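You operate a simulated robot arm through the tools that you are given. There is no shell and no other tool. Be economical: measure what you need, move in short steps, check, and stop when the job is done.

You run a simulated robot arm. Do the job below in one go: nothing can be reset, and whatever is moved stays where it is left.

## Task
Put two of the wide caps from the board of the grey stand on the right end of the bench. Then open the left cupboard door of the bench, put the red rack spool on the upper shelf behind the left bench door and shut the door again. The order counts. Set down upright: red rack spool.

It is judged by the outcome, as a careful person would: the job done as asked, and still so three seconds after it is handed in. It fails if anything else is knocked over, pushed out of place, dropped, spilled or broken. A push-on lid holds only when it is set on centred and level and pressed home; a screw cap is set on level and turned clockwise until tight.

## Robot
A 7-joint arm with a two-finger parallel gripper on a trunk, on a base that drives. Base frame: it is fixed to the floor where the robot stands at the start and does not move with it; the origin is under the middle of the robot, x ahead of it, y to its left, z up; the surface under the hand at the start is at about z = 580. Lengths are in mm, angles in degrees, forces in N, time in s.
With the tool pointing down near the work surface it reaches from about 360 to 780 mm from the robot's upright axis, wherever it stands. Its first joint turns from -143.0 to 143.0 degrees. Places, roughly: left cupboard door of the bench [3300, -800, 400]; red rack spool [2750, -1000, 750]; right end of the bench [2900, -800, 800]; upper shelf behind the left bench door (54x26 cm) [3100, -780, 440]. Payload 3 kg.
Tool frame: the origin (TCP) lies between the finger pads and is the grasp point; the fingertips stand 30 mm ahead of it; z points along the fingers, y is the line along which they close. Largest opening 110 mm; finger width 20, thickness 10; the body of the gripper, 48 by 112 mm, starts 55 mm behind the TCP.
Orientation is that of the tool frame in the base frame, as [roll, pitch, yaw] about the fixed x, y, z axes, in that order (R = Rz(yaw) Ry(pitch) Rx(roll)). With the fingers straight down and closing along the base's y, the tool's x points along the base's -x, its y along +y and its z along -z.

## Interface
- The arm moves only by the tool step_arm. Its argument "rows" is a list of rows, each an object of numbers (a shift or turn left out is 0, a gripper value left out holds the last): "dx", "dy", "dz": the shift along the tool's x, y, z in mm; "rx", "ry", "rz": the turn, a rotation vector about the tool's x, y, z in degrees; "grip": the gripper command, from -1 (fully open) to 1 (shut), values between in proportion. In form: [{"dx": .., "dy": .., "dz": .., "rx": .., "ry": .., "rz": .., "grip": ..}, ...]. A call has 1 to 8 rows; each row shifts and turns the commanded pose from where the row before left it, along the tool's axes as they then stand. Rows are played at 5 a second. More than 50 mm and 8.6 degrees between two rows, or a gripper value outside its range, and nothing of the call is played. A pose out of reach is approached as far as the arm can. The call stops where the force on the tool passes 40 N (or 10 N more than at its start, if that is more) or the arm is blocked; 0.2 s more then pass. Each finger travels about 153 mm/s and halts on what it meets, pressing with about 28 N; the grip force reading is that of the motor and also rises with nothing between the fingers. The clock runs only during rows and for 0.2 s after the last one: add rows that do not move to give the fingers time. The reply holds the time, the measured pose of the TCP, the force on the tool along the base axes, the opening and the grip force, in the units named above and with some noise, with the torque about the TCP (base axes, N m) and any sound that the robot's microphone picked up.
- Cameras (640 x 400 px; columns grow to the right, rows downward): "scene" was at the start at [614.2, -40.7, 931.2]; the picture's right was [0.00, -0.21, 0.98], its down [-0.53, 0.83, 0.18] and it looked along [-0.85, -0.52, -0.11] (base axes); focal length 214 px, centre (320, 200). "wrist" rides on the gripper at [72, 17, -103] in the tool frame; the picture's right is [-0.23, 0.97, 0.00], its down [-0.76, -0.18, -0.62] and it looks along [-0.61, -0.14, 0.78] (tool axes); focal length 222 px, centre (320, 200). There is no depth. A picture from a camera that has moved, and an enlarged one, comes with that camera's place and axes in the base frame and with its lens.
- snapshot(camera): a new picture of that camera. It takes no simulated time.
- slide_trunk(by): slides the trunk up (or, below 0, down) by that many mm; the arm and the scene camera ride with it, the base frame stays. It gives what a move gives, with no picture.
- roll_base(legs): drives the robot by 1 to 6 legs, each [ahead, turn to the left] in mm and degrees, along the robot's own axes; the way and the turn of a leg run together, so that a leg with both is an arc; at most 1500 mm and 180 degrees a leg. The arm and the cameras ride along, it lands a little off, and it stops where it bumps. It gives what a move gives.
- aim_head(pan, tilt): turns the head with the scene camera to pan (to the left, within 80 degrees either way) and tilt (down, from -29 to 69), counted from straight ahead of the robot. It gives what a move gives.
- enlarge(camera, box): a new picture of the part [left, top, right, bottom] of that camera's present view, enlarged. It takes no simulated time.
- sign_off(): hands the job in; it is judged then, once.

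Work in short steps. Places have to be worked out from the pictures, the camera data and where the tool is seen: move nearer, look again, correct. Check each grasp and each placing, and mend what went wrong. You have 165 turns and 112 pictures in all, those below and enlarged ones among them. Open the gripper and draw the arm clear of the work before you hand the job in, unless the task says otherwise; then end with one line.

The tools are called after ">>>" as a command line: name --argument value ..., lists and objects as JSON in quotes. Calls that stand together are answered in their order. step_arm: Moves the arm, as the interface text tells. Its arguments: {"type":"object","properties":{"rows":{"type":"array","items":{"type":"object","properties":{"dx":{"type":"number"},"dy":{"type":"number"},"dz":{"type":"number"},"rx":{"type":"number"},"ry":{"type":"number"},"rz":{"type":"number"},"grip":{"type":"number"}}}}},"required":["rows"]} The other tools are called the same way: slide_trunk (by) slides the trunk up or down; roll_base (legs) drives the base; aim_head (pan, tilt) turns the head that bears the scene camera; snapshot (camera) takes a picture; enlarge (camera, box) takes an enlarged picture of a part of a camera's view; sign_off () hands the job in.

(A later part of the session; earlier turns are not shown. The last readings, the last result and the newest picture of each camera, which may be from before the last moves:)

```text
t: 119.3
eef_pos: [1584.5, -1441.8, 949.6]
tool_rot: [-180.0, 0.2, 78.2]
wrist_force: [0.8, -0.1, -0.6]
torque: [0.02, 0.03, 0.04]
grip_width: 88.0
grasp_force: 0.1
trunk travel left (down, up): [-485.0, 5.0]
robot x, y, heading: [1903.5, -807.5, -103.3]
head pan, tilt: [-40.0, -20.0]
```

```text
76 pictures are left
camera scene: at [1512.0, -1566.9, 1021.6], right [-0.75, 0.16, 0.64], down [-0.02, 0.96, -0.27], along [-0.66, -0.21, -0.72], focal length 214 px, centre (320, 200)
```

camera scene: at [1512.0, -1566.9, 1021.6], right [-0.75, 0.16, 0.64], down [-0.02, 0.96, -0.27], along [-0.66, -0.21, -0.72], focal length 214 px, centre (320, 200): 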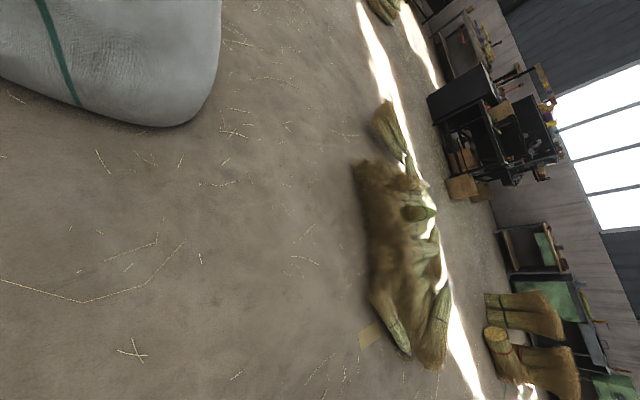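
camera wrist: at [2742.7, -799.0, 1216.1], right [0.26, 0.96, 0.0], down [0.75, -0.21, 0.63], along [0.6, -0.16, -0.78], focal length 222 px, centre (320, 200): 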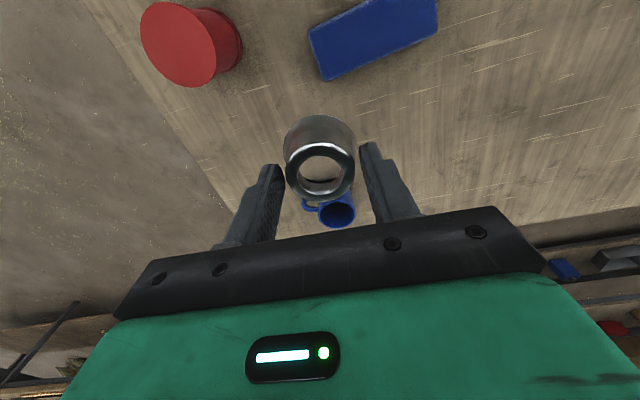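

The arm rows were refused but the drive ran; the turn got blocked. I look back at the base and the bench before moving on.

>>> aim_head --pan 0 --tilt 50

>>> snapshot --camera "scene"

>>> aim_head --pan 70 --tilt 40

>>> snapshot --camera "scene"

>>> aim_head --pan -70 --tilt 40

>>> snapshot --camera "scene"

```text
t: 120.7
eef_pos: [1585.0, -1442.2, 950.1]
tool_rot: [180.0, 0.2, 78.2]
wrist_force: [-0.4, 0.4, 0.4]
torque: [0.06, 0.0, -0.02]
grip_width: 87.9
grasp_force: 0.1
trunk travel left (down, up): [-485.0, 5.0]
robot x, y, heading: [1905.2, -807.9, -103.7]
head pan, tilt: [0.0, 50.0]
```

```text
75 pictures are left
camera scene: at [1581.7, -1472.1, 1002.4], right [-0.98, 0.2, 0.0], down [0.13, 0.63, 0.76], along [0.16, 0.75, -0.65], focal length 214 px, centre (320, 200)
```

scene: 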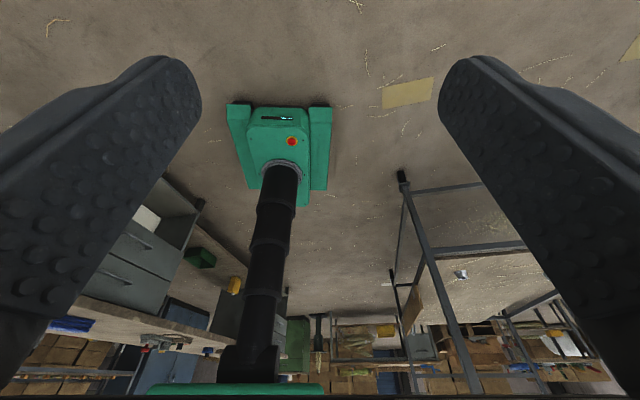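

```text
t: 122.1
eef_pos: [1586.2, -1441.0, 949.5]
tool_rot: [-180.0, 0.2, 78.2]
wrist_force: [-0.4, 0.1, -0.4]
torque: [-0.02, 0.0, 0.0]
grip_width: 88.0
grasp_force: 0.1
trunk travel left (down, up): [-485.0, 5.0]
robot x, y, heading: [1905.8, -814.1, -103.8]
head pan, tilt: [70.0, 40.0]
```

```text
74 pictures are left
camera scene: at [1657.1, -1502.1, 1050.3], right [-0.34, 0.07, -0.94], down [-0.43, 0.87, 0.22], along [0.84, 0.48, -0.27], focal length 214 px, centre (320, 200)
```

scene: 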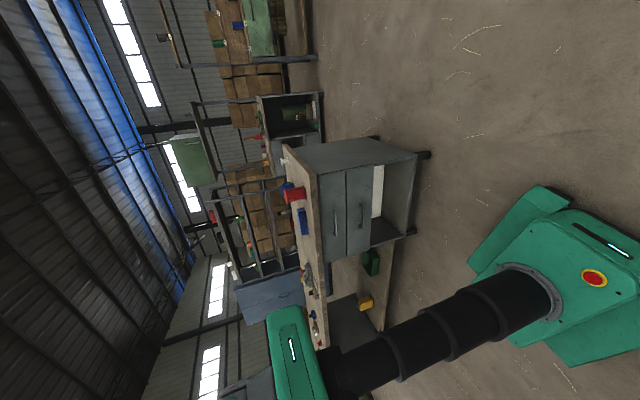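

```text
t: 124.3
eef_pos: [1585.9, -1441.8, 949.4]
tool_rot: [-180.0, 0.2, 78.1]
wrist_force: [-0.3, -0.9, 1.2]
torque: [0.05, 0.0, -0.03]
grip_width: 87.9
grasp_force: 0.0
trunk travel left (down, up): [-485.0, 5.0]
robot x, y, heading: [1906.2, -809.1, -103.8]
head pan, tilt: [-70.0, 40.0]
```

```text
73 pictures are left
camera scene: at [1500.7, -1469.5, 1050.4], right [-0.33, 0.07, 0.94], down [0.75, 0.63, 0.22], along [-0.57, 0.78, -0.26], focal length 214 px, centre (320, 200)
```

scene: 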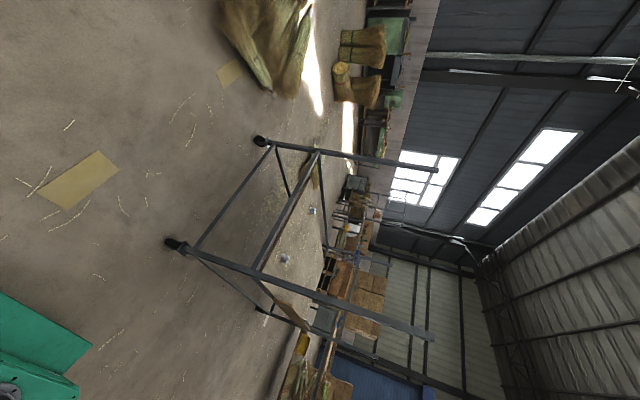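

Nothing visible touches the base. I check the bench items (spool and cap) are unharmed.

>>> aim_head --pan 70 --tilt 20

>>> enlarge --camera "scene" --box '[250, 160, 450, 320]'

```text
t: 126.5
eef_pos: [1585.9, -1440.9, 948.8]
tool_rot: [180.0, 0.2, 78.1]
wrist_force: [-1.0, -0.7, -0.5]
torque: [-0.02, -0.01, 0.01]
grip_width: 88.1
grasp_force: 0.2
trunk travel left (down, up): [-485.0, 5.0]
robot x, y, heading: [1904.7, -811.9, -103.6]
head pan, tilt: [70.0, 20.0]
```

```text
2.50 times, centred on (350, 240) of scene
camera zoom: at [1658.1, -1534.4, 1047.7], right [-0.34, 0.07, -0.94], down [-0.12, 0.99, 0.11], along [0.93, 0.15, -0.32], focal length 536 px, centre (245, 100)
```

zoom: 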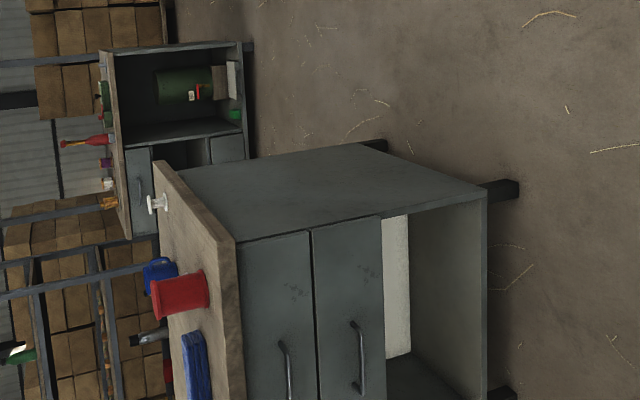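

All is fine on the bench. I raise and draw in the arm, then try the remaining turn.

>>> step_arm --rows '[{"dz": -48}, {"dz": -48}, {"dz": -40}, {"dx": 28, "dy": 40}, {"dx": 28, "dy": 40}, {"dx": 28, "dy": 40}, {"dx": 28, "dy": 40}]'

>>> roll_base --legs '[[0, -30]]'

```text
t: 128.1
eef_pos: [1765.7, -1363.1, 1084.8]
tool_rot: [180.0, 0.1, 78.2]
wrist_force: [-0.6, 0.3, -0.8]
torque: [0.02, -0.03, 0.01]
grip_width: 87.9
grasp_force: 0.1
trunk travel left (down, up): [-485.0, 5.0]
robot x, y, heading: [1905.5, -807.1, -103.8]
head pan, tilt: [70.0, 20.0]
```

```text
t: 130.1
eef_pos: [1506.1, -1217.9, 1084.1]
tool_rot: [-180.0, 0.2, 47.9]
wrist_force: [0.4, 0.2, 0.4]
torque: [0.0, 0.01, 0.0]
grip_width: 88.2
grasp_force: 0.1
trunk travel left (down, up): [-485.0, 5.0]
robot x, y, heading: [1923.4, -826.4, -134.3]
head pan, tilt: [70.0, 20.0]
```

The turn works now. I go on to a spot right of the stand, at about (1095,-1000), still facing along the way.

>>> roll_base --legs '[[0, -34], [840, 0]]'

>>> aim_head --pan -60 --tilt 0

>>> snapshot --camera "scene"

```text
t: 136.2
eef_pos: [528.6, -1072.1, 1084.9]
tool_rot: [180.0, 0.1, 12.9]
wrist_force: [0.0, 0.4, 0.0]
torque: [-0.02, 0.01, 0.04]
grip_width: 87.8
grasp_force: 0.0
trunk travel left (down, up): [-485.0, 5.0]
robot x, y, heading: [1094.1, -983.8, -168.8]
head pan, tilt: [70.0, 20.0]
```

```text
t: 138.4
eef_pos: [529.0, -1071.5, 1084.3]
tool_rot: [-179.9, 0.4, 13.0]
wrist_force: [0.5, -0.7, -0.2]
torque: [-0.02, -0.01, 0.02]
grip_width: 87.9
grasp_force: 0.1
trunk travel left (down, up): [-485.0, 5.0]
robot x, y, heading: [1093.5, -984.7, -169.0]
head pan, tilt: [-60.0, 0.0]
```

```text
71 pictures are left
camera scene: at [405.3, -1019.7, 1170.2], right [-0.11, 0.49, 0.87], down [0.97, 0.22, 0.0], along [-0.2, 0.84, -0.5], focal length 214 px, centre (320, 200)
```

scene: 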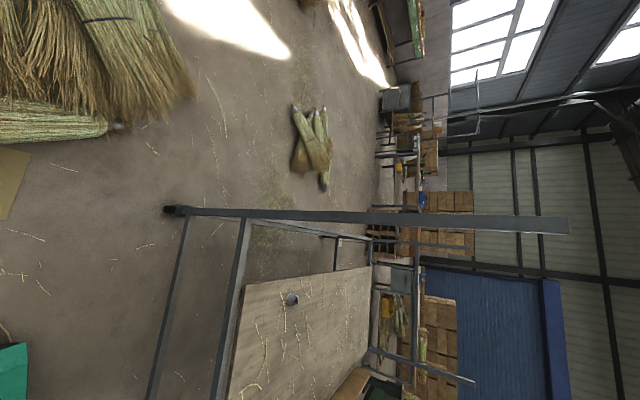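

Now I turn to face the stand's right side and look.

>>> roll_base --legs '[[0, -98]]'

>>> aim_head --pan 0 --tilt 0

>>> snapshot --camera "scene"

```text
t: 143.0
eef_pos: [1095.7, -408.6, 1083.4]
tool_rot: [-179.9, 0.1, -86.1]
wrist_force: [-0.3, 0.5, -1.0]
torque: [-0.1, -0.03, 0.03]
grip_width: 87.8
grasp_force: 0.0
trunk travel left (down, up): [-485.0, 5.0]
robot x, y, heading: [1017.7, -984.2, 91.5]
head pan, tilt: [-60.0, 0.0]
```

```text
t: 144.3
eef_pos: [1095.8, -409.6, 1085.5]
tool_rot: [-179.9, 0.3, -86.0]
wrist_force: [-0.2, 0.6, -0.1]
torque: [0.02, -0.02, -0.01]
grip_width: 87.8
grasp_force: 0.0
trunk travel left (down, up): [-485.0, 5.0]
robot x, y, heading: [1018.6, -982.3, 91.2]
head pan, tilt: [0.0, 0.0]
```

```text
70 pictures are left
camera scene: at [1089.7, -299.9, 1125.5], right [1.0, 0.07, 0.0], down [0.07, -1.0, 0.0], along [0.0, 0.0, -1.0], focal length 214 px, centre (320, 200)
```

scene: 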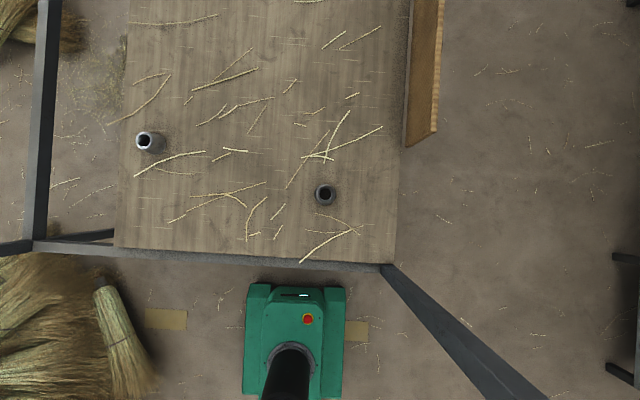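

Cap C is at about (1102,-285). I enlarge to compare C with B.

>>> enlarge --camera "scene" --box '[120, 110, 360, 220]'

```text
2.67 times, centred on (240, 165) of scene
camera zoom: at [1089.7, -299.9, 1125.5], right [1.0, 0.07, 0.0], down [0.07, -1.0, 0.0], along [0.0, 0.0, -1.0], focal length 572 px, centre (533, 293)
```

zoom: 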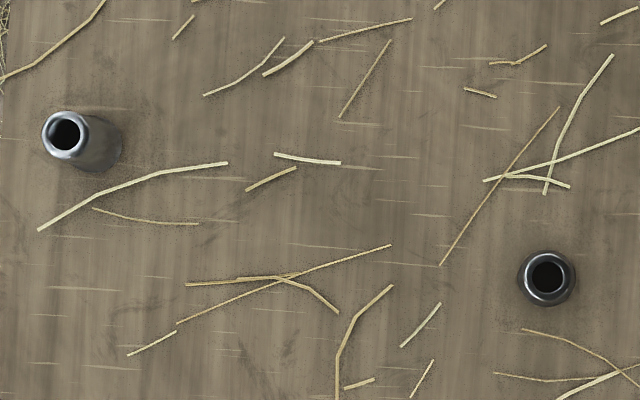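

C matches the others. I shift over it and lower the trunk.

>>> step_arm --rows '[{"dx": -42, "dy": -5, "grip": -1}, {"dx": -42, "dy": -5}, {"dx": -40, "dy": -5}, {}]'

>>> slide_trunk --by -350

>>> aim_head --pan 0 --tilt 45

>>> snapshot --camera "scene"

```text
t: 145.3
eef_pos: [1102.3, -287.2, 1087.4]
tool_rot: [-180.0, 0.3, -85.9]
wrist_force: [-0.2, 0.2, -1.1]
torque: [-0.01, -0.02, 0.0]
grip_width: 109.9
grasp_force: 0.1
trunk travel left (down, up): [-485.0, 5.0]
robot x, y, heading: [1016.9, -980.5, 91.4]
head pan, tilt: [0.0, 0.0]
```

```text
t: 148.7
eef_pos: [1102.7, -286.8, 735.4]
tool_rot: [-179.8, 0.1, -86.1]
wrist_force: [-0.2, -0.5, 0.3]
torque: [0.0, 0.02, 0.0]
grip_width: 110.0
grasp_force: 0.1
trunk travel left (down, up): [-135.0, 355.0]
robot x, y, heading: [1015.7, -982.0, 91.2]
head pan, tilt: [0.0, 0.0]
```

```text
t: 149.8
eef_pos: [1102.8, -286.0, 737.9]
tool_rot: [-180.0, 0.2, -85.9]
wrist_force: [-0.5, -0.3, 0.1]
torque: [0.01, -0.04, -0.02]
grip_width: 109.9
grasp_force: 0.1
trunk travel left (down, up): [-135.0, 355.0]
robot x, y, heading: [1019.8, -984.9, 90.9]
head pan, tilt: [0.0, 45.0]
```

```text
68 pictures are left
camera scene: at [1101.7, -247.4, 785.3], right [1.0, 0.07, 0.0], down [0.05, -0.71, 0.7], along [0.05, -0.7, -0.71], focal length 214 px, centre (320, 200)
```

scene: 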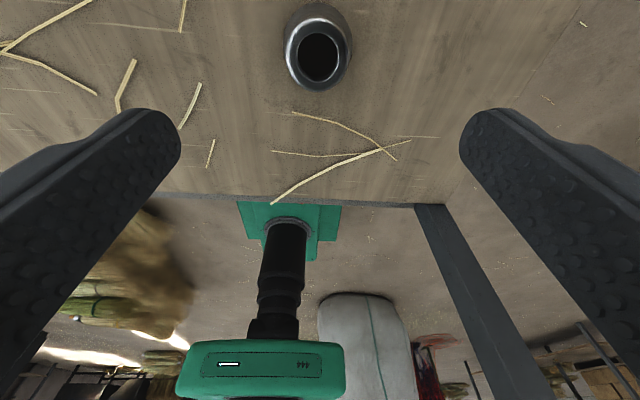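

C is centred at about (1103,-282). I descend to TCP z≈614 and grip.

>>> step_arm --rows '[{"dx": -3, "dz": 45}, {"dz": 45}, {"dz": 33}, {}, {"grip": 0.2}, {"grip": 1}, {}, {}]'

>>> snapshot --camera "scene"

```text
t: 151.6
eef_pos: [1101.1, -285.2, 609.9]
tool_rot: [-179.9, 0.2, -86.0]
wrist_force: [-0.6, 0.2, 0.7]
torque: [0.0, 0.02, -0.04]
grip_width: 57.4
grasp_force: 27.8
trunk travel left (down, up): [-135.0, 355.0]
robot x, y, heading: [1016.7, -983.7, 91.3]
head pan, tilt: [0.0, 45.0]
```

```text
67 pictures are left
camera scene: at [1099.8, -245.6, 659.5], right [1.0, 0.07, 0.0], down [0.05, -0.71, 0.7], along [0.05, -0.7, -0.71], focal length 214 px, centre (320, 200)
```

scene: 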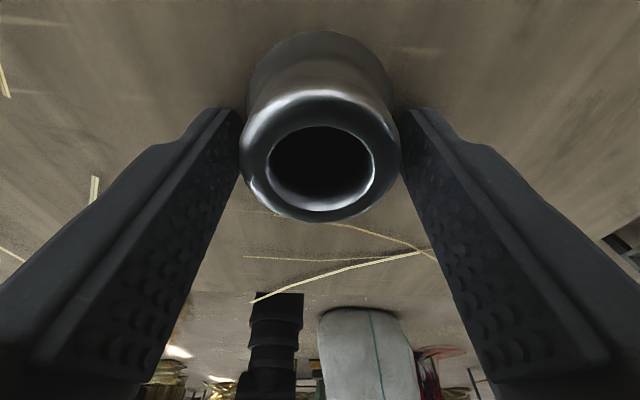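

Held at 57 mm. I lift.

>>> step_arm --rows '[{"dz": -10}, {"dz": -30}, {"dz": -45}, {"dz": -45}, {"dz": -45}, {}]'

>>> slide_trunk --by 340

>>> snapshot --camera "scene"

```text
t: 153.0
eef_pos: [1100.6, -286.4, 788.1]
tool_rot: [-179.9, 0.2, -86.0]
wrist_force: [1.4, -0.6, -0.3]
torque: [0.03, 0.03, -0.01]
grip_width: 57.4
grasp_force: 28.4
trunk travel left (down, up): [-135.0, 355.0]
robot x, y, heading: [1013.2, -981.7, 91.2]
head pan, tilt: [0.0, 45.0]
```

```text
t: 156.4
eef_pos: [1100.3, -285.5, 1128.5]
tool_rot: [-179.8, 0.1, -86.1]
wrist_force: [0.8, 0.4, -1.0]
torque: [0.0, 0.02, -0.04]
grip_width: 57.2
grasp_force: 27.5
trunk travel left (down, up): [-475.0, 15.0]
robot x, y, heading: [1011.1, -987.1, 91.2]
head pan, tilt: [0.0, 45.0]
```

```text
66 pictures are left
camera scene: at [1100.2, -246.3, 1176.9], right [1.0, 0.07, 0.0], down [0.05, -0.71, 0.7], along [0.05, -0.7, -0.71], focal length 214 px, centre (320, 200)
```

scene: 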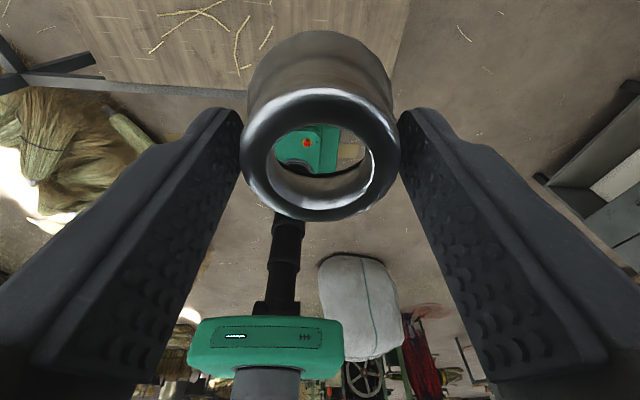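

Cap C is held. I draw the arm in, back off, and drive to the bench's right end.

>>> step_arm --rows '[{"dx": 32, "dy": 22}, {"dx": 32, "dy": 22}, {"dx": 32, "dy": 22}, {"dx": 32, "dy": 22}, {}]'

>>> roll_base --legs '[[-350, 0], [0, -58], [990, 0], [0, -33]]'

```text
t: 157.6
eef_pos: [1020.8, -421.5, 1129.0]
tool_rot: [-180.0, 0.2, -86.0]
wrist_force: [0.0, 0.0, -1.1]
torque: [0.03, -0.03, 0.04]
grip_width: 57.2
grasp_force: 27.9
trunk travel left (down, up): [-475.0, 15.0]
robot x, y, heading: [1016.4, -984.5, 91.3]
head pan, tilt: [0.0, 45.0]
```

```text
t: 169.0
eef_pos: [2434.5, -830.7, 1129.7]
tool_rot: [-179.9, 0.3, -178.5]
wrist_force: [0.7, -0.8, -1.0]
torque: [0.02, 0.02, 0.01]
grip_width: 56.6
grasp_force: 28.3
trunk travel left (down, up): [-475.0, 15.0]
robot x, y, heading: [1871.8, -776.2, -1.0]
head pan, tilt: [0.0, 45.0]
```

I drive in and move above the second spot (2900,-735).

>>> roll_base --legs '[[345, 0]]'

>>> aim_head --pan 0 --tilt 20

>>> snapshot --camera "scene"

```text
t: 171.2
eef_pos: [2774.3, -838.2, 1128.9]
tool_rot: [-180.0, 0.3, -178.4]
wrist_force: [-0.2, -0.2, -0.3]
torque: [-0.01, 0.03, 0.0]
grip_width: 56.7
grasp_force: 27.5
trunk travel left (down, up): [-475.0, 15.0]
robot x, y, heading: [2208.5, -785.2, -0.8]
head pan, tilt: [0.0, 45.0]
```

```text
t: 172.1
eef_pos: [2774.4, -837.2, 1130.8]
tool_rot: [-179.9, 0.3, -178.5]
wrist_force: [0.4, -0.4, -1.0]
torque: [0.03, -0.01, 0.02]
grip_width: 56.3
grasp_force: 28.5
trunk travel left (down, up): [-475.0, 15.0]
robot x, y, heading: [2213.7, -784.4, -0.9]
head pan, tilt: [0.0, 20.0]
```

```text
65 pictures are left
camera scene: at [2853.6, -835.2, 1166.8], right [0.03, -1.0, 0.0], down [-0.94, -0.02, 0.34], along [-0.34, -0.01, -0.94], focal length 214 px, centre (320, 200)
```

scene: 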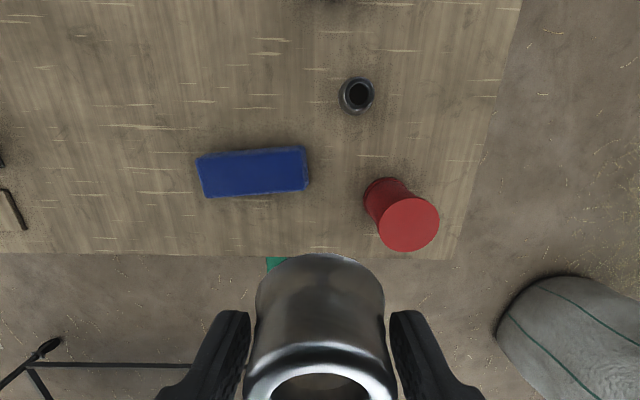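

Spool, block and cap A stand as before. I move to (2900,-735) and descend part way.

>>> step_arm --rows '[{"dx": -38, "dy": 30}, {"dx": -38, "dy": 30}, {"dx": -38, "dy": 30}, {"dx": -14, "dy": 9, "dz": 40}, {"dz": 49}, {"dz": 49}, {"dz": 49}, {"dz": 30}]'

>>> step_arm --rows '[{"dz": 35}, {"dz": 20}, {"dz": 10}, {"dz": 5}, {"dz": 4}, {"dz": 4}, {"dz": 4}]'

>>> aim_head --pan 0 --tilt 45

>>> snapshot --camera "scene"

```text
t: 173.9
eef_pos: [2901.5, -737.8, 911.2]
tool_rot: [-179.9, 0.3, -178.5]
wrist_force: [0.6, 0.2, 0.3]
torque: [0.01, 0.02, 0.0]
grip_width: 56.0
grasp_force: 27.6
trunk travel left (down, up): [-475.0, 15.0]
robot x, y, heading: [2210.1, -784.2, -1.1]
head pan, tilt: [0.0, 20.0]
```

```text
t: 175.5
eef_pos: [2900.8, -736.7, 832.7]
tool_rot: [-179.9, 0.4, -178.5]
wrist_force: [-0.8, -0.9, 16.3]
torque: [-0.1, 0.34, 0.07]
grip_width: 55.9
grasp_force: 27.8
trunk travel left (down, up): [-475.0, 15.0]
robot x, y, heading: [2210.9, -785.9, -0.9]
head pan, tilt: [0.0, 20.0]
```

```text
t: 176.4
eef_pos: [2901.6, -736.6, 832.4]
tool_rot: [-179.9, 0.5, -178.6]
wrist_force: [4.1, -3.6, 24.4]
torque: [-0.25, -0.16, 0.21]
grip_width: 55.5
grasp_force: 28.1
trunk travel left (down, up): [-475.0, 15.0]
robot x, y, heading: [2210.4, -779.3, -1.2]
head pan, tilt: [0.0, 45.0]
```

```text
64 pictures are left
camera scene: at [2941.9, -734.8, 881.0], right [0.03, -1.0, 0.0], down [-0.71, -0.02, 0.7], along [-0.7, -0.02, -0.71], focal length 214 px, centre (320, 200)
```

scene: 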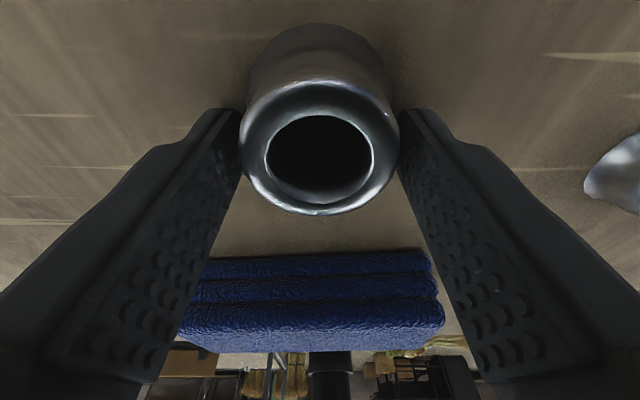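

Contact at z≈832: the cap is on the bench. I open and rise.

>>> step_arm --rows '[{"dz": -1}, {"grip": 0.2}, {"grip": -0.3}, {"grip": -0.6}, {}, {"dz": -20}, {"dz": -45}, {"dz": -48}]'

>>> step_arm --rows '[{"dz": -49}, {"dz": -49}, {"dz": -49}]'

>>> snapshot --camera "scene"

```text
t: 178.2
eef_pos: [2900.2, -735.9, 946.1]
tool_rot: [-179.9, 0.3, -178.6]
wrist_force: [-0.6, 0.8, 0.0]
torque: [0.01, 0.0, 0.0]
grip_width: 87.8
grasp_force: 0.0
trunk travel left (down, up): [-475.0, 15.0]
robot x, y, heading: [2210.6, -783.0, -0.8]
head pan, tilt: [0.0, 45.0]
```

```text
t: 179.0
eef_pos: [2897.9, -733.8, 1093.9]
tool_rot: [-179.9, 0.2, -178.5]
wrist_force: [-0.2, -0.3, 0.3]
torque: [0.01, 0.02, 0.02]
grip_width: 88.0
grasp_force: 0.1
trunk travel left (down, up): [-475.0, 15.0]
robot x, y, heading: [2212.7, -781.4, -0.7]
head pan, tilt: [0.0, 45.0]
```

```text
63 pictures are left
camera scene: at [2938.2, -732.0, 1142.1], right [0.03, -1.0, 0.0], down [-0.71, -0.02, 0.7], along [-0.7, -0.02, -0.71], focal length 214 px, centre (320, 200)
```

scene: 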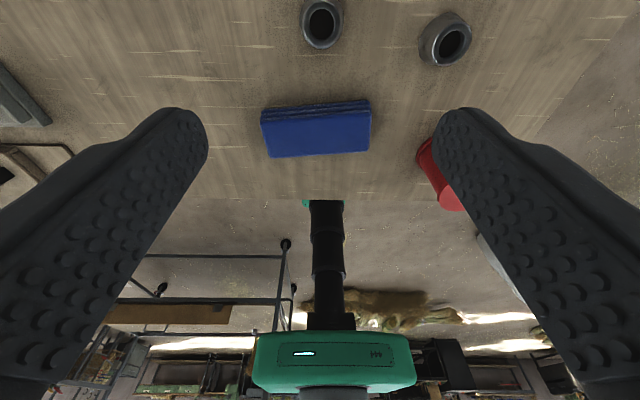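

Both caps stand on the right end. Next I draw the arm in and drive round the right end to the bench's back, where the doors should be.

>>> step_arm --rows '[{"dx": 40, "dy": -16}, {"dx": 40, "dy": -16}, {"dx": 40, "dy": -14}, {}]'

>>> roll_base --legs '[[-420, 0], [0, -80], [850, 0], [0, 80], [750, 0]]'

>>> aim_head --pan 60 --tilt -20

>>> snapshot --camera "scene"

```text
t: 180.0
eef_pos: [2780.1, -784.8, 1092.7]
tool_rot: [-180.0, 0.3, -178.5]
wrist_force: [0.4, -0.5, 0.0]
torque: [0.01, -0.03, 0.0]
grip_width: 88.2
grasp_force: 0.0
trunk travel left (down, up): [-475.0, 15.0]
robot x, y, heading: [2211.1, -777.4, -1.1]
head pan, tilt: [0.0, 45.0]
```

```text
t: 197.4
eef_pos: [3249.4, -1612.4, 1092.1]
tool_rot: [180.0, 0.2, -177.7]
wrist_force: [-0.3, -0.2, -0.9]
torque: [0.01, 0.01, 0.0]
grip_width: 88.2
grasp_force: 0.0
trunk travel left (down, up): [-475.0, 15.0]
robot x, y, heading: [2684.8, -1631.9, -0.1]
head pan, tilt: [0.0, 45.0]
```

```text
t: 198.8
eef_pos: [3250.9, -1612.5, 1092.3]
tool_rot: [180.0, 0.3, -177.5]
wrist_force: [0.4, 0.5, 0.6]
torque: [0.0, 0.03, 0.0]
grip_width: 87.8
grasp_force: 0.2
trunk travel left (down, up): [-475.0, 15.0]
robot x, y, heading: [2678.4, -1630.0, 0.0]
head pan, tilt: [60.0, -20.0]
```

```text
62 pictures are left
camera scene: at [3388.2, -1540.2, 1184.9], right [0.02, -0.5, -0.87], down [-0.95, 0.26, -0.18], along [0.31, 0.83, -0.47], focal length 214 px, centre (320, 200)
```

scene: 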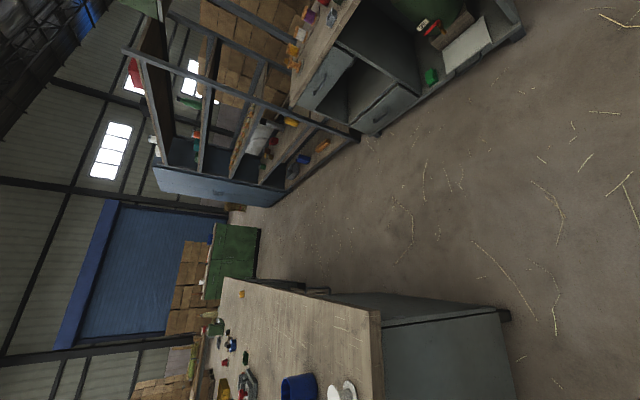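

The back edge of the bench is x≈3300, with an aisle of ~1.2 m behind. I drive into the aisle's mouth and look at the bench's back face.

>>> roll_base --legs '[[1100, 0], [0, 90]]'

>>> aim_head --pan 55 --tilt 0

>>> snapshot --camera "scene"

```text
t: 208.4
eef_pos: [3773.0, -1057.8, 1093.8]
tool_rot: [179.9, 0.3, -88.0]
wrist_force: [3.9, -0.2, 0.8]
torque: [0.02, 0.3, -0.06]
grip_width: 87.7
grasp_force: 0.0
trunk travel left (down, up): [-475.0, 15.0]
robot x, y, heading: [3856.5, -1625.3, 89.7]
head pan, tilt: [60.0, -20.0]
```

```text
t: 209.2
eef_pos: [3774.3, -1056.9, 1094.0]
tool_rot: [179.8, 0.3, -88.1]
wrist_force: [1.3, 0.7, -0.5]
torque: [0.0, 0.06, 0.01]
grip_width: 87.8
grasp_force: 0.0
trunk travel left (down, up): [-475.0, 15.0]
robot x, y, heading: [3856.5, -1629.3, 90.1]
head pan, tilt: [55.0, 0.0]
```

```text
61 pictures are left
camera scene: at [3699.2, -948.5, 1171.7], right [0.57, 0.02, -0.82], down [0.03, -1.0, 0.0], along [-0.82, -0.02, -0.57], focal length 214 px, centre (320, 200)
```

scene: 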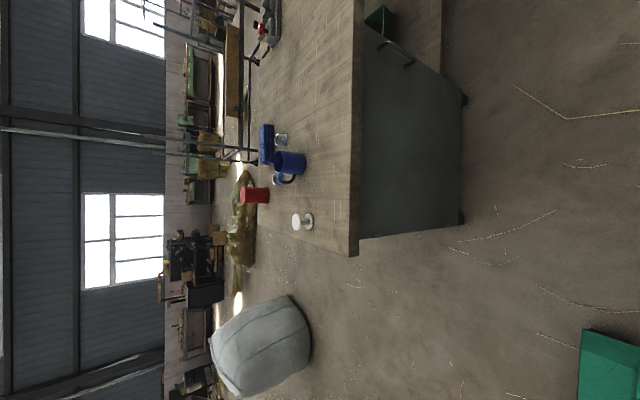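

I see the back door with a handle at its far (+y) side. I enlarge it.

>>> aim_head --pan 55 --tilt -25

>>> snapshot --camera "scene"

>>> enlarge --camera "scene" --box '[330, 100, 530, 300]'

```text
t: 210.1
eef_pos: [3770.6, -1056.1, 1093.4]
tool_rot: [-180.0, 0.1, -88.0]
wrist_force: [1.1, 0.0, 0.1]
torque: [0.0, -0.03, -0.02]
grip_width: 87.9
grasp_force: 0.1
trunk travel left (down, up): [-475.0, 15.0]
robot x, y, heading: [3860.6, -1625.3, 90.2]
head pan, tilt: [55.0, -25.0]
```

```text
60 pictures are left
camera scene: at [3710.2, -913.0, 1182.6], right [0.57, 0.02, -0.82], down [-0.31, -0.92, -0.25], along [-0.76, 0.4, -0.52], focal length 214 px, centre (320, 200)
```

scene: 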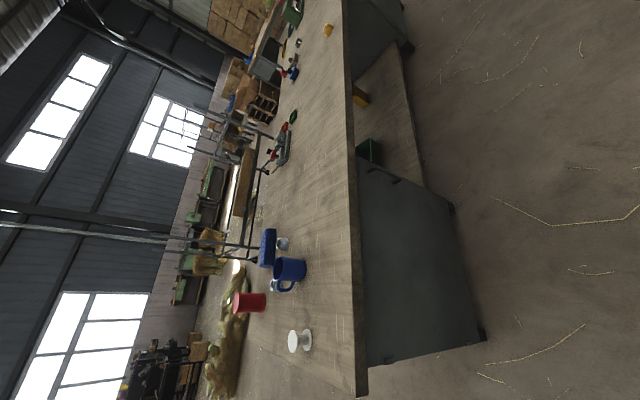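

```text
2.00 times, centred on (430, 200) of scene
camera zoom: at [3710.2, -913.0, 1182.6], right [0.57, 0.02, -0.82], down [-0.31, -0.92, -0.25], along [-0.76, 0.4, -0.52], focal length 429 px, centre (100, 200)
```

zoom: 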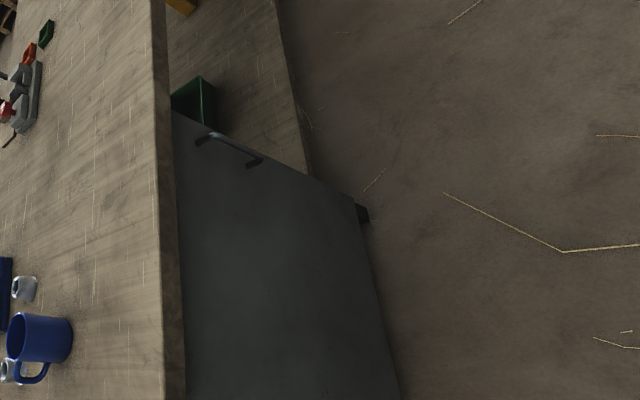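

The door's handle is a vertical bar near (3290,-524), z≈550–695; the hinge must be at the right end (y≈-1065), with a ~600 mm swing. I drive to about (3855,-325) and face the bench back.

>>> roll_base --legs '[[1230, 0], [0, 90]]'

>>> aim_head --pan 0 --tilt 35

>>> snapshot --camera "scene"

```text
t: 220.3
eef_pos: [3288.7, -453.9, 1093.1]
tool_rot: [180.0, 0.2, 1.0]
wrist_force: [-0.7, 1.2, -0.2]
torque: [-0.12, -0.06, -0.02]
grip_width: 87.9
grasp_force: 0.0
trunk travel left (down, up): [-475.0, 15.0]
robot x, y, heading: [3863.5, -309.5, 179.3]
head pan, tilt: [55.0, -25.0]
```

```text
t: 221.6
eef_pos: [3289.8, -454.5, 1093.2]
tool_rot: [-179.9, 0.3, 1.0]
wrist_force: [0.3, 0.4, 0.7]
torque: [-0.01, 0.0, 0.0]
grip_width: 88.2
grasp_force: 0.1
trunk travel left (down, up): [-475.0, 15.0]
robot x, y, heading: [3862.8, -314.3, 179.3]
head pan, tilt: [0.0, 35.0]
```

```text
58 pictures are left
camera scene: at [3237.6, -454.3, 1135.3], right [-0.02, 1.0, 0.0], down [0.82, 0.02, 0.57], along [0.57, 0.01, -0.82], focal length 214 px, centre (320, 200)
```

scene: 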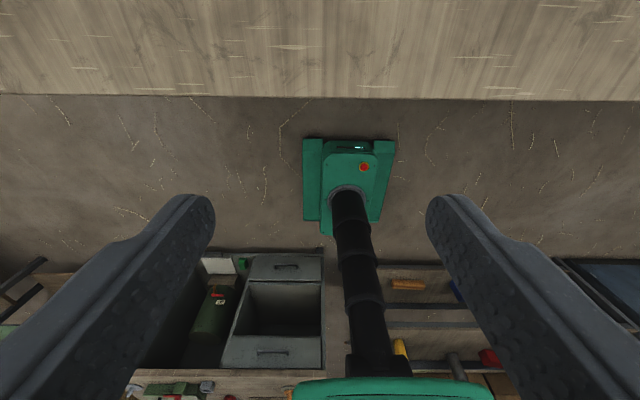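

The bench edge is at x≈3293. I tilt the hand toward horizontal up here (clear of everything), then back off and lower the trunk to handle height.

>>> step_arm --rows '[{"dx": -25, "ry": -8}, {"dx": -20, "ry": -8}, {"dx": -10, "ry": -8}, {"ry": -8}, {"ry": -8}, {"ry": -8}, {"ry": -8}, {"ry": -6}]'

>>> roll_base --legs '[[-260, 0]]'

```text
t: 223.4
eef_pos: [3234.6, -454.9, 1100.4]
tool_rot: [180.0, 62.4, 1.0]
wrist_force: [0.1, 0.5, 0.1]
torque: [0.0, -0.02, -0.02]
grip_width: 88.1
grasp_force: 0.2
trunk travel left (down, up): [-475.0, 15.0]
robot x, y, heading: [3864.8, -312.0, 179.2]
head pan, tilt: [0.0, 35.0]
```

```text
t: 225.3
eef_pos: [3494.6, -462.2, 1099.9]
tool_rot: [-179.9, 62.3, 1.3]
wrist_force: [-0.7, -0.8, -0.3]
torque: [0.01, 0.0, 0.02]
grip_width: 88.0
grasp_force: 0.0
trunk travel left (down, up): [-475.0, 15.0]
robot x, y, heading: [4123.8, -315.6, 179.5]
head pan, tilt: [0.0, 35.0]
```

Now lower the trunk to handle height and look.

>>> slide_trunk --by -460

>>> aim_head --pan 0 --tilt 0

>>> snapshot --camera "scene"

```text
refused: -460 is not a number from -400 to 400
```

```text
t: 226.3
eef_pos: [3494.2, -462.2, 1099.9]
tool_rot: [179.9, 62.3, 1.3]
wrist_force: [-0.2, 0.4, -1.0]
torque: [0.03, -0.01, 0.0]
grip_width: 88.0
grasp_force: 0.0
trunk travel left (down, up): [-475.0, 15.0]
robot x, y, heading: [4120.2, -314.0, 179.5]
head pan, tilt: [0.0, 0.0]
```

```text
57 pictures are left
camera scene: at [3481.1, -461.8, 1215.2], right [-0.02, 1.0, 0.0], down [0.47, 0.01, -0.88], along [-0.88, -0.02, -0.47], focal length 214 px, centre (320, 200)
```

scene: 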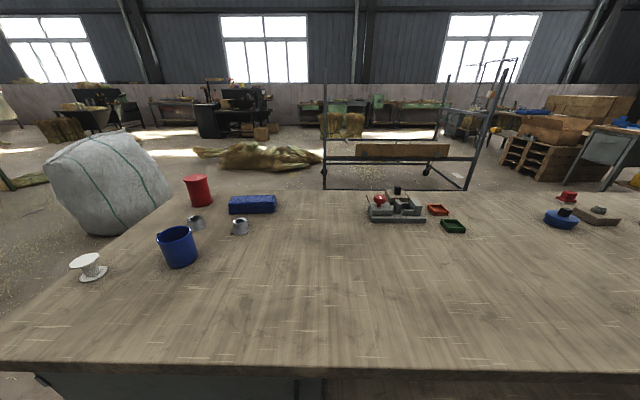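

All the items on the bench stand well. I lower the trunk in two goes.

>>> slide_trunk --by -400

>>> slide_trunk --by -60

>>> snapshot --camera "scene"

```text
t: 230.1
eef_pos: [3494.9, -463.4, 700.5]
tool_rot: [-180.0, 62.4, 1.3]
wrist_force: [-0.4, -1.0, 0.2]
torque: [-0.03, -0.02, -0.01]
grip_width: 87.8
grasp_force: 0.1
trunk travel left (down, up): [-75.0, 415.0]
robot x, y, heading: [4123.9, -315.4, 179.5]
head pan, tilt: [0.0, 0.0]
```

```text
t: 231.1
eef_pos: [3494.6, -462.6, 639.4]
tool_rot: [-180.0, 62.3, 1.3]
wrist_force: [-0.4, -0.7, 0.1]
torque: [-0.02, 0.02, -0.01]
grip_width: 88.1
grasp_force: 0.0
trunk travel left (down, up): [-15.0, 475.0]
robot x, y, heading: [4120.3, -311.5, 179.7]
head pan, tilt: [0.0, 0.0]
```

```text
56 pictures are left
camera scene: at [3481.3, -461.8, 755.3], right [-0.02, 1.0, 0.0], down [0.47, 0.01, -0.89], along [-0.88, -0.02, -0.47], focal length 214 px, centre (320, 200)
```

scene: 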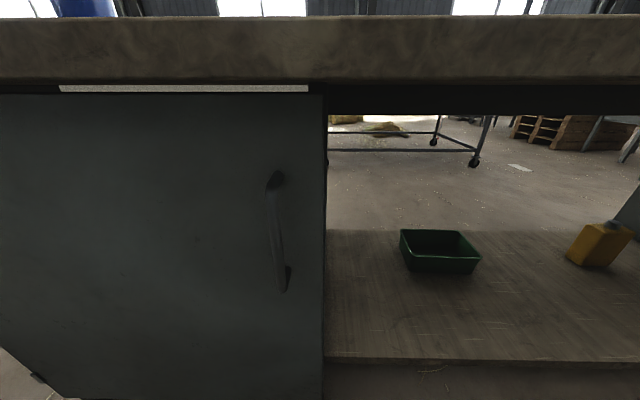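

The handle bar is at about (3285,-512), z 527–675. I line up the hand with it and drive nearer.

>>> step_arm --rows '[{"dx": 15, "dz": 8, "dy": 25}, {"dx": 15, "dz": 8, "dy": 25}, {}]'

>>> roll_base --legs '[[140, 0]]'

>>> aim_head --pan 0 --tilt 30

>>> snapshot --camera "scene"

>>> snapshot --camera "wrist"

```text
t: 231.9
eef_pos: [3496.1, -512.7, 603.9]
tool_rot: [179.9, 62.3, 1.3]
wrist_force: [0.5, -0.6, -0.4]
torque: [0.06, 0.03, 0.0]
grip_width: 88.1
grasp_force: 0.0
trunk travel left (down, up): [-15.0, 475.0]
robot x, y, heading: [4119.3, -311.7, 179.7]
head pan, tilt: [0.0, 0.0]
```

```text
t: 233.2
eef_pos: [3350.0, -510.5, 605.6]
tool_rot: [-179.9, 62.3, 1.2]
wrist_force: [0.2, -0.1, 0.1]
torque: [-0.01, 0.03, 0.0]
grip_width: 88.1
grasp_force: 0.0
trunk travel left (down, up): [-15.0, 475.0]
robot x, y, heading: [3977.8, -314.3, 179.6]
head pan, tilt: [0.0, 0.0]
```

```text
t: 234.2
eef_pos: [3351.3, -509.7, 604.5]
tool_rot: [179.9, 62.2, 1.4]
wrist_force: [-0.8, -0.5, 0.0]
torque: [0.01, 0.03, -0.01]
grip_width: 88.1
grasp_force: 0.0
trunk travel left (down, up): [-15.0, 475.0]
robot x, y, heading: [3973.2, -310.6, 179.7]
head pan, tilt: [0.0, 30.0]
```

```text
55 pictures are left
camera scene: at [3358.9, -510.0, 677.6], right [-0.02, 1.0, 0.0], down [0.84, 0.02, -0.53], along [-0.53, -0.01, -0.85], focal length 214 px, centre (320, 200)
```

scene: 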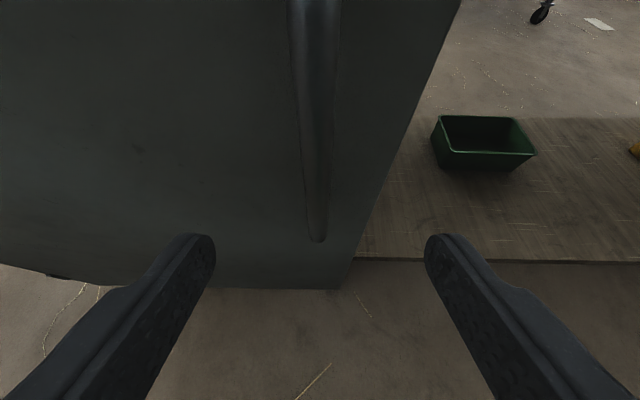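

```text
54 pictures are left
camera wrist: at [3475.4, -526.0, 590.5], right [-0.08, -0.98, 0.2], down [0.19, 0.18, 0.96], along [-0.98, 0.12, 0.17], focal length 222 px, centre (320, 200)
```

wrist: 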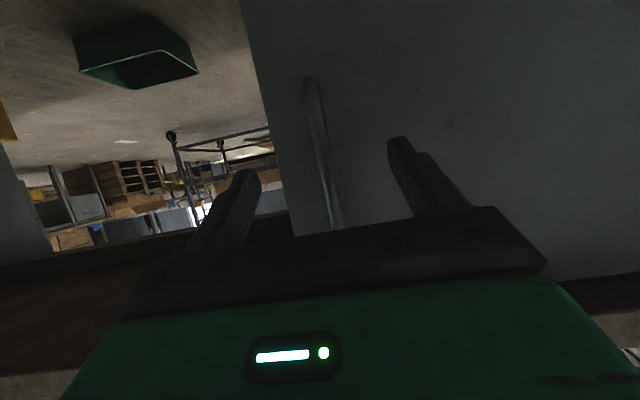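

The bar runs between the fingers at x≈3298, y≈-514. I move onto it and grip.

>>> step_arm --rows '[{"dx": -10, "dz": 20, "dy": 3}, {"dx": -10, "dz": 20}, {"dx": -4, "dz": 8}, {}, {"grip": 0.3}, {"grip": 1}, {}, {}]'

>>> snapshot --camera "wrist"

```text
t: 236.0
eef_pos: [3297.2, -513.6, 602.6]
tool_rot: [179.8, 62.2, 1.0]
wrist_force: [1.7, 26.4, 2.4]
torque: [0.18, 0.21, -0.02]
grip_width: 11.8
grasp_force: 44.9
trunk travel left (down, up): [-15.0, 475.0]
robot x, y, heading: [3974.6, -313.8, 179.7]
head pan, tilt: [0.0, 30.0]
```

```text
53 pictures are left
camera wrist: at [3421.7, -529.1, 589.1], right [-0.09, -0.98, 0.2], down [0.19, 0.18, 0.96], along [-0.98, 0.12, 0.17], focal length 222 px, centre (320, 200)
```

wrist: 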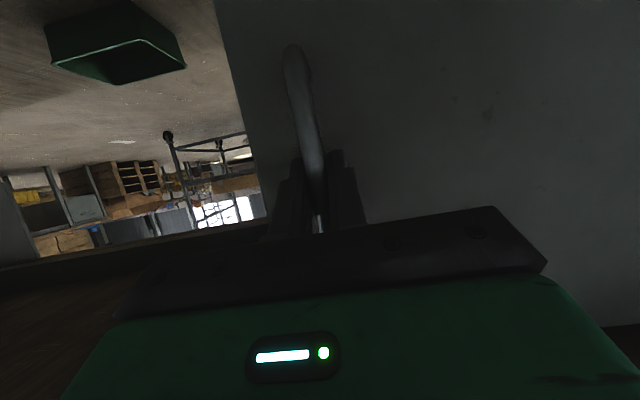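

Gripped. I pull along the hinge arc in small steps, turning the hand with the door.

>>> step_arm --rows '[{"dx": 13.3, "dz": -25.4, "dy": 1, "rx": 2.65, "rz": 1.4}, {"dx": 13.3, "dz": -25.4, "dy": 3, "rx": 2.65, "rz": 1.4}, {"dx": 13.3, "dz": -25.4, "dy": 3, "rx": 2.65, "rz": 1.4}]'

```text
t: 236.8
eef_pos: [3384.1, -525.4, 604.0]
tool_rot: [179.8, 62.4, -7.6]
wrist_force: [-3.9, -16.9, -4.0]
torque: [-0.02, -0.02, 0.1]
grip_width: 11.9
grasp_force: 45.4
trunk travel left (down, up): [-15.0, 475.0]
robot x, y, heading: [3975.0, -316.0, 179.5]
head pan, tilt: [0.0, 30.0]
```

The door follows with low force. Continue, with slightly more toward the hinge.

>>> step_arm --rows '[{"dx": 13.3, "dz": -25.4, "dy": 4.5, "rx": 2.65, "rz": 1.4}, {"dx": 13.3, "dz": -25.4, "dy": 3.5, "rx": 2.65, "rz": 1.4}, {"dx": 13.3, "dz": -25.4, "dy": 3.5, "rx": 2.65, "rz": 1.4}, {"dx": 13.3, "dz": -25.4, "dy": 3.5, "rx": 2.65, "rz": 1.4}]'

```text
t: 237.8
eef_pos: [3493.2, -562.2, 604.7]
tool_rot: [-179.9, 62.2, -20.0]
wrist_force: [11.9, 24.9, 8.9]
torque: [0.14, -0.14, 0.01]
grip_width: 11.8
grasp_force: 45.0
trunk travel left (down, up): [-15.0, 475.0]
robot x, y, heading: [3978.8, -312.6, 179.8]
head pan, tilt: [0.0, 30.0]
```

About 21° open. Continue.

>>> step_arm --rows '[{"dx": 13.3, "dz": -25.4, "dy": 0.5, "rx": 2.65, "rz": 1.4}, {"dx": 13.3, "dz": -25.4, "dy": 2.8, "rx": 2.65, "rz": 1.4}, {"dx": 13.3, "dz": -25.4, "dy": 2.8, "rx": 2.65, "rz": 1.4}, {"dx": 13.3, "dz": -25.4, "dy": 2.8, "rx": 2.65, "rz": 1.4}]'

```text
t: 238.8
eef_pos: [3592.1, -620.0, 604.4]
tool_rot: [179.8, 62.1, -31.9]
wrist_force: [-4.2, -3.2, -23.3]
torque: [0.06, -0.19, -0.07]
grip_width: 11.7
grasp_force: 45.4
trunk travel left (down, up): [-15.0, 475.0]
robot x, y, heading: [3971.8, -312.1, 179.6]
head pan, tilt: [0.0, 30.0]
```

33° open with the arm still in reach. Continue.

>>> step_arm --rows '[{"dx": 13.3, "dz": -25.4, "dy": 2.8, "rx": 2.65, "rz": 1.4}, {"dx": 13.3, "dz": -25.4, "dy": 2.8, "rx": 2.65, "rz": 1.4}, {"dx": 13.3, "dz": -25.4, "dy": 2.8, "rx": 2.65, "rz": 1.4}, {"dx": 13.3, "dz": -25.4, "dy": 2.8, "rx": 2.65, "rz": 1.4}]'

```text
t: 239.8
eef_pos: [3678.3, -696.8, 606.0]
tool_rot: [179.9, 62.3, -43.7]
wrist_force: [5.2, 5.8, -11.7]
torque: [0.67, 0.64, -0.12]
grip_width: 11.8
grasp_force: 44.5
trunk travel left (down, up): [-15.0, 475.0]
robot x, y, heading: [3975.7, -313.9, 179.6]
head pan, tilt: [0.0, 30.0]
```

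45° open. I release, back off the handle, and raise up to go over to the inner side of the door.

>>> step_arm --rows '[{"grip": -0.5}, {}, {}, {"dz": -30}, {"dz": -40}, {"dz": -20}]'

>>> slide_trunk --by 260

>>> aim_head --pan 0 --tilt 20

>>> snapshot --camera "scene"

```text
t: 241.2
eef_pos: [3738.0, -750.8, 646.4]
tool_rot: [179.8, 62.3, -43.9]
wrist_force: [0.0, 0.0, -0.8]
torque: [0.01, 0.02, -0.02]
grip_width: 82.6
grasp_force: 0.0
trunk travel left (down, up): [-15.0, 475.0]
robot x, y, heading: [3976.2, -315.5, 179.4]
head pan, tilt: [0.0, 30.0]
```

```text
t: 243.9
eef_pos: [3735.2, -750.4, 906.7]
tool_rot: [179.8, 62.2, -43.8]
wrist_force: [1.3, -0.9, 0.2]
torque: [-0.01, 0.0, -0.05]
grip_width: 82.3
grasp_force: 0.0
trunk travel left (down, up): [-275.0, 215.0]
robot x, y, heading: [3976.0, -313.7, 179.3]
head pan, tilt: [0.0, 30.0]
```

```text
t: 244.6
eef_pos: [3735.6, -751.2, 907.0]
tool_rot: [179.8, 62.2, -43.8]
wrist_force: [0.6, 0.3, 0.2]
torque: [-0.03, 0.0, 0.01]
grip_width: 82.6
grasp_force: 0.0
trunk travel left (down, up): [-275.0, 215.0]
robot x, y, heading: [3976.0, -314.0, 179.6]
head pan, tilt: [0.0, 20.0]
```

```text
52 pictures are left
camera scene: at [3735.8, -747.5, 992.2], right [0.69, 0.72, 0.0], down [0.54, -0.51, -0.67], along [-0.49, 0.46, -0.74], focal length 214 px, centre (320, 200)
```

scene: 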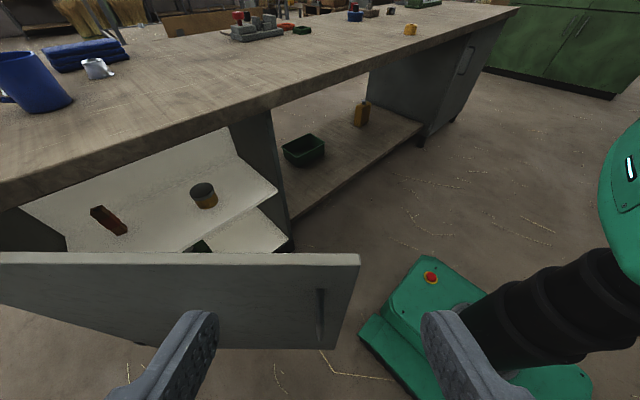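

The door stands at 45°, with a brick and a tin on the upper shelf. I turn the hand down and carry it over to the inner side.

>>> step_arm --rows '[{"ry": 8, "grip": 1}, {"ry": 8}, {"ry": 8}, {"ry": 8}, {"ry": 8}, {"ry": 8}, {"ry": 8}, {"ry": 6}]'

>>> step_arm --rows '[{"dx": -42, "dy": 23}, {"dx": -42, "dy": 23}, {"dx": -42, "dy": 23}, {"dx": -42, "dy": 23}, {"dx": -42, "dy": 23}, {}]'

>>> aim_head --pan 0 --tilt 0

>>> snapshot --camera "scene"

```text
t: 246.4
eef_pos: [3735.5, -750.0, 907.4]
tool_rot: [179.8, 0.2, -43.6]
wrist_force: [-0.5, -0.4, -0.3]
torque: [-0.01, 0.03, -0.01]
grip_width: 0.0
grasp_force: 27.8
trunk travel left (down, up): [-275.0, 215.0]
robot x, y, heading: [3973.5, -311.6, 179.8]
head pan, tilt: [0.0, 20.0]
```

```text
t: 247.8
eef_pos: [3503.8, -691.3, 909.0]
tool_rot: [179.9, 0.3, -43.6]
wrist_force: [0.2, -0.6, -0.3]
torque: [-0.02, 0.02, 0.0]
grip_width: 0.1
grasp_force: 27.9
trunk travel left (down, up): [-275.0, 215.0]
robot x, y, heading: [3974.6, -311.2, 179.4]
head pan, tilt: [0.0, 20.0]
```

```text
t: 248.6
eef_pos: [3503.3, -691.7, 909.9]
tool_rot: [179.8, 0.3, -43.5]
wrist_force: [0.1, -0.2, 0.7]
torque: [0.01, 0.01, -0.02]
grip_width: 0.1
grasp_force: 27.9
trunk travel left (down, up): [-275.0, 215.0]
robot x, y, heading: [3974.3, -314.7, 179.8]
head pan, tilt: [0.0, 0.0]
```

```text
51 pictures are left
camera scene: at [3425.8, -614.5, 949.5], right [0.69, 0.72, 0.0], down [0.72, -0.69, 0.0], along [0.0, 0.0, -1.0], focal length 214 px, centre (320, 200)
```

scene: 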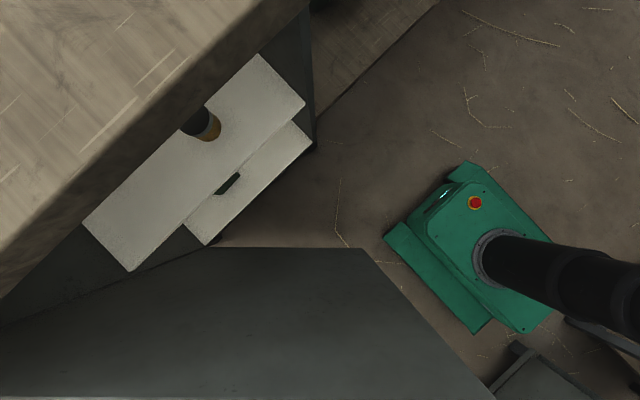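

The hand is on the inner side, ~80 mm from the door's face. I lower so the fingertips are below the door top, then push it wider, turning with it.

>>> slide_trunk --by -228

>>> step_arm --rows '[{"dx": 35}, {"dx": 33}, {"dx": 38, "dy": -4, "rz": 5}, {"dx": 38, "dy": -4, "rz": 5}, {"dx": 38, "dy": -4, "rz": 5}]'

>>> snapshot --camera "scene"

```text
t: 251.0
eef_pos: [3503.9, -690.8, 682.2]
tool_rot: [179.8, 0.1, -43.7]
wrist_force: [0.6, -0.5, -0.6]
torque: [0.0, -0.02, -0.01]
grip_width: 0.0
grasp_force: 28.0
trunk travel left (down, up): [-47.0, 443.0]
robot x, y, heading: [3974.7, -310.9, 179.4]
head pan, tilt: [0.0, 0.0]
```

```text
t: 252.2
eef_pos: [3636.9, -814.5, 682.9]
tool_rot: [179.9, 0.1, -58.7]
wrist_force: [0.3, 0.8, 0.3]
torque: [0.02, 0.01, 0.04]
grip_width: 0.0
grasp_force: 27.9
trunk travel left (down, up): [-47.0, 443.0]
robot x, y, heading: [3977.5, -315.1, 179.7]
head pan, tilt: [0.0, 0.0]
```

```text
50 pictures are left
camera scene: at [3580.3, -719.8, 722.1], right [0.85, 0.52, 0.0], down [0.52, -0.85, 0.0], along [0.0, 0.0, -1.0], focal length 214 px, centre (320, 200)
```

scene: 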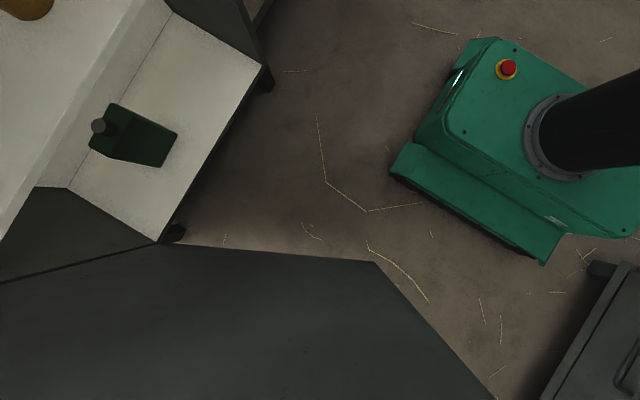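

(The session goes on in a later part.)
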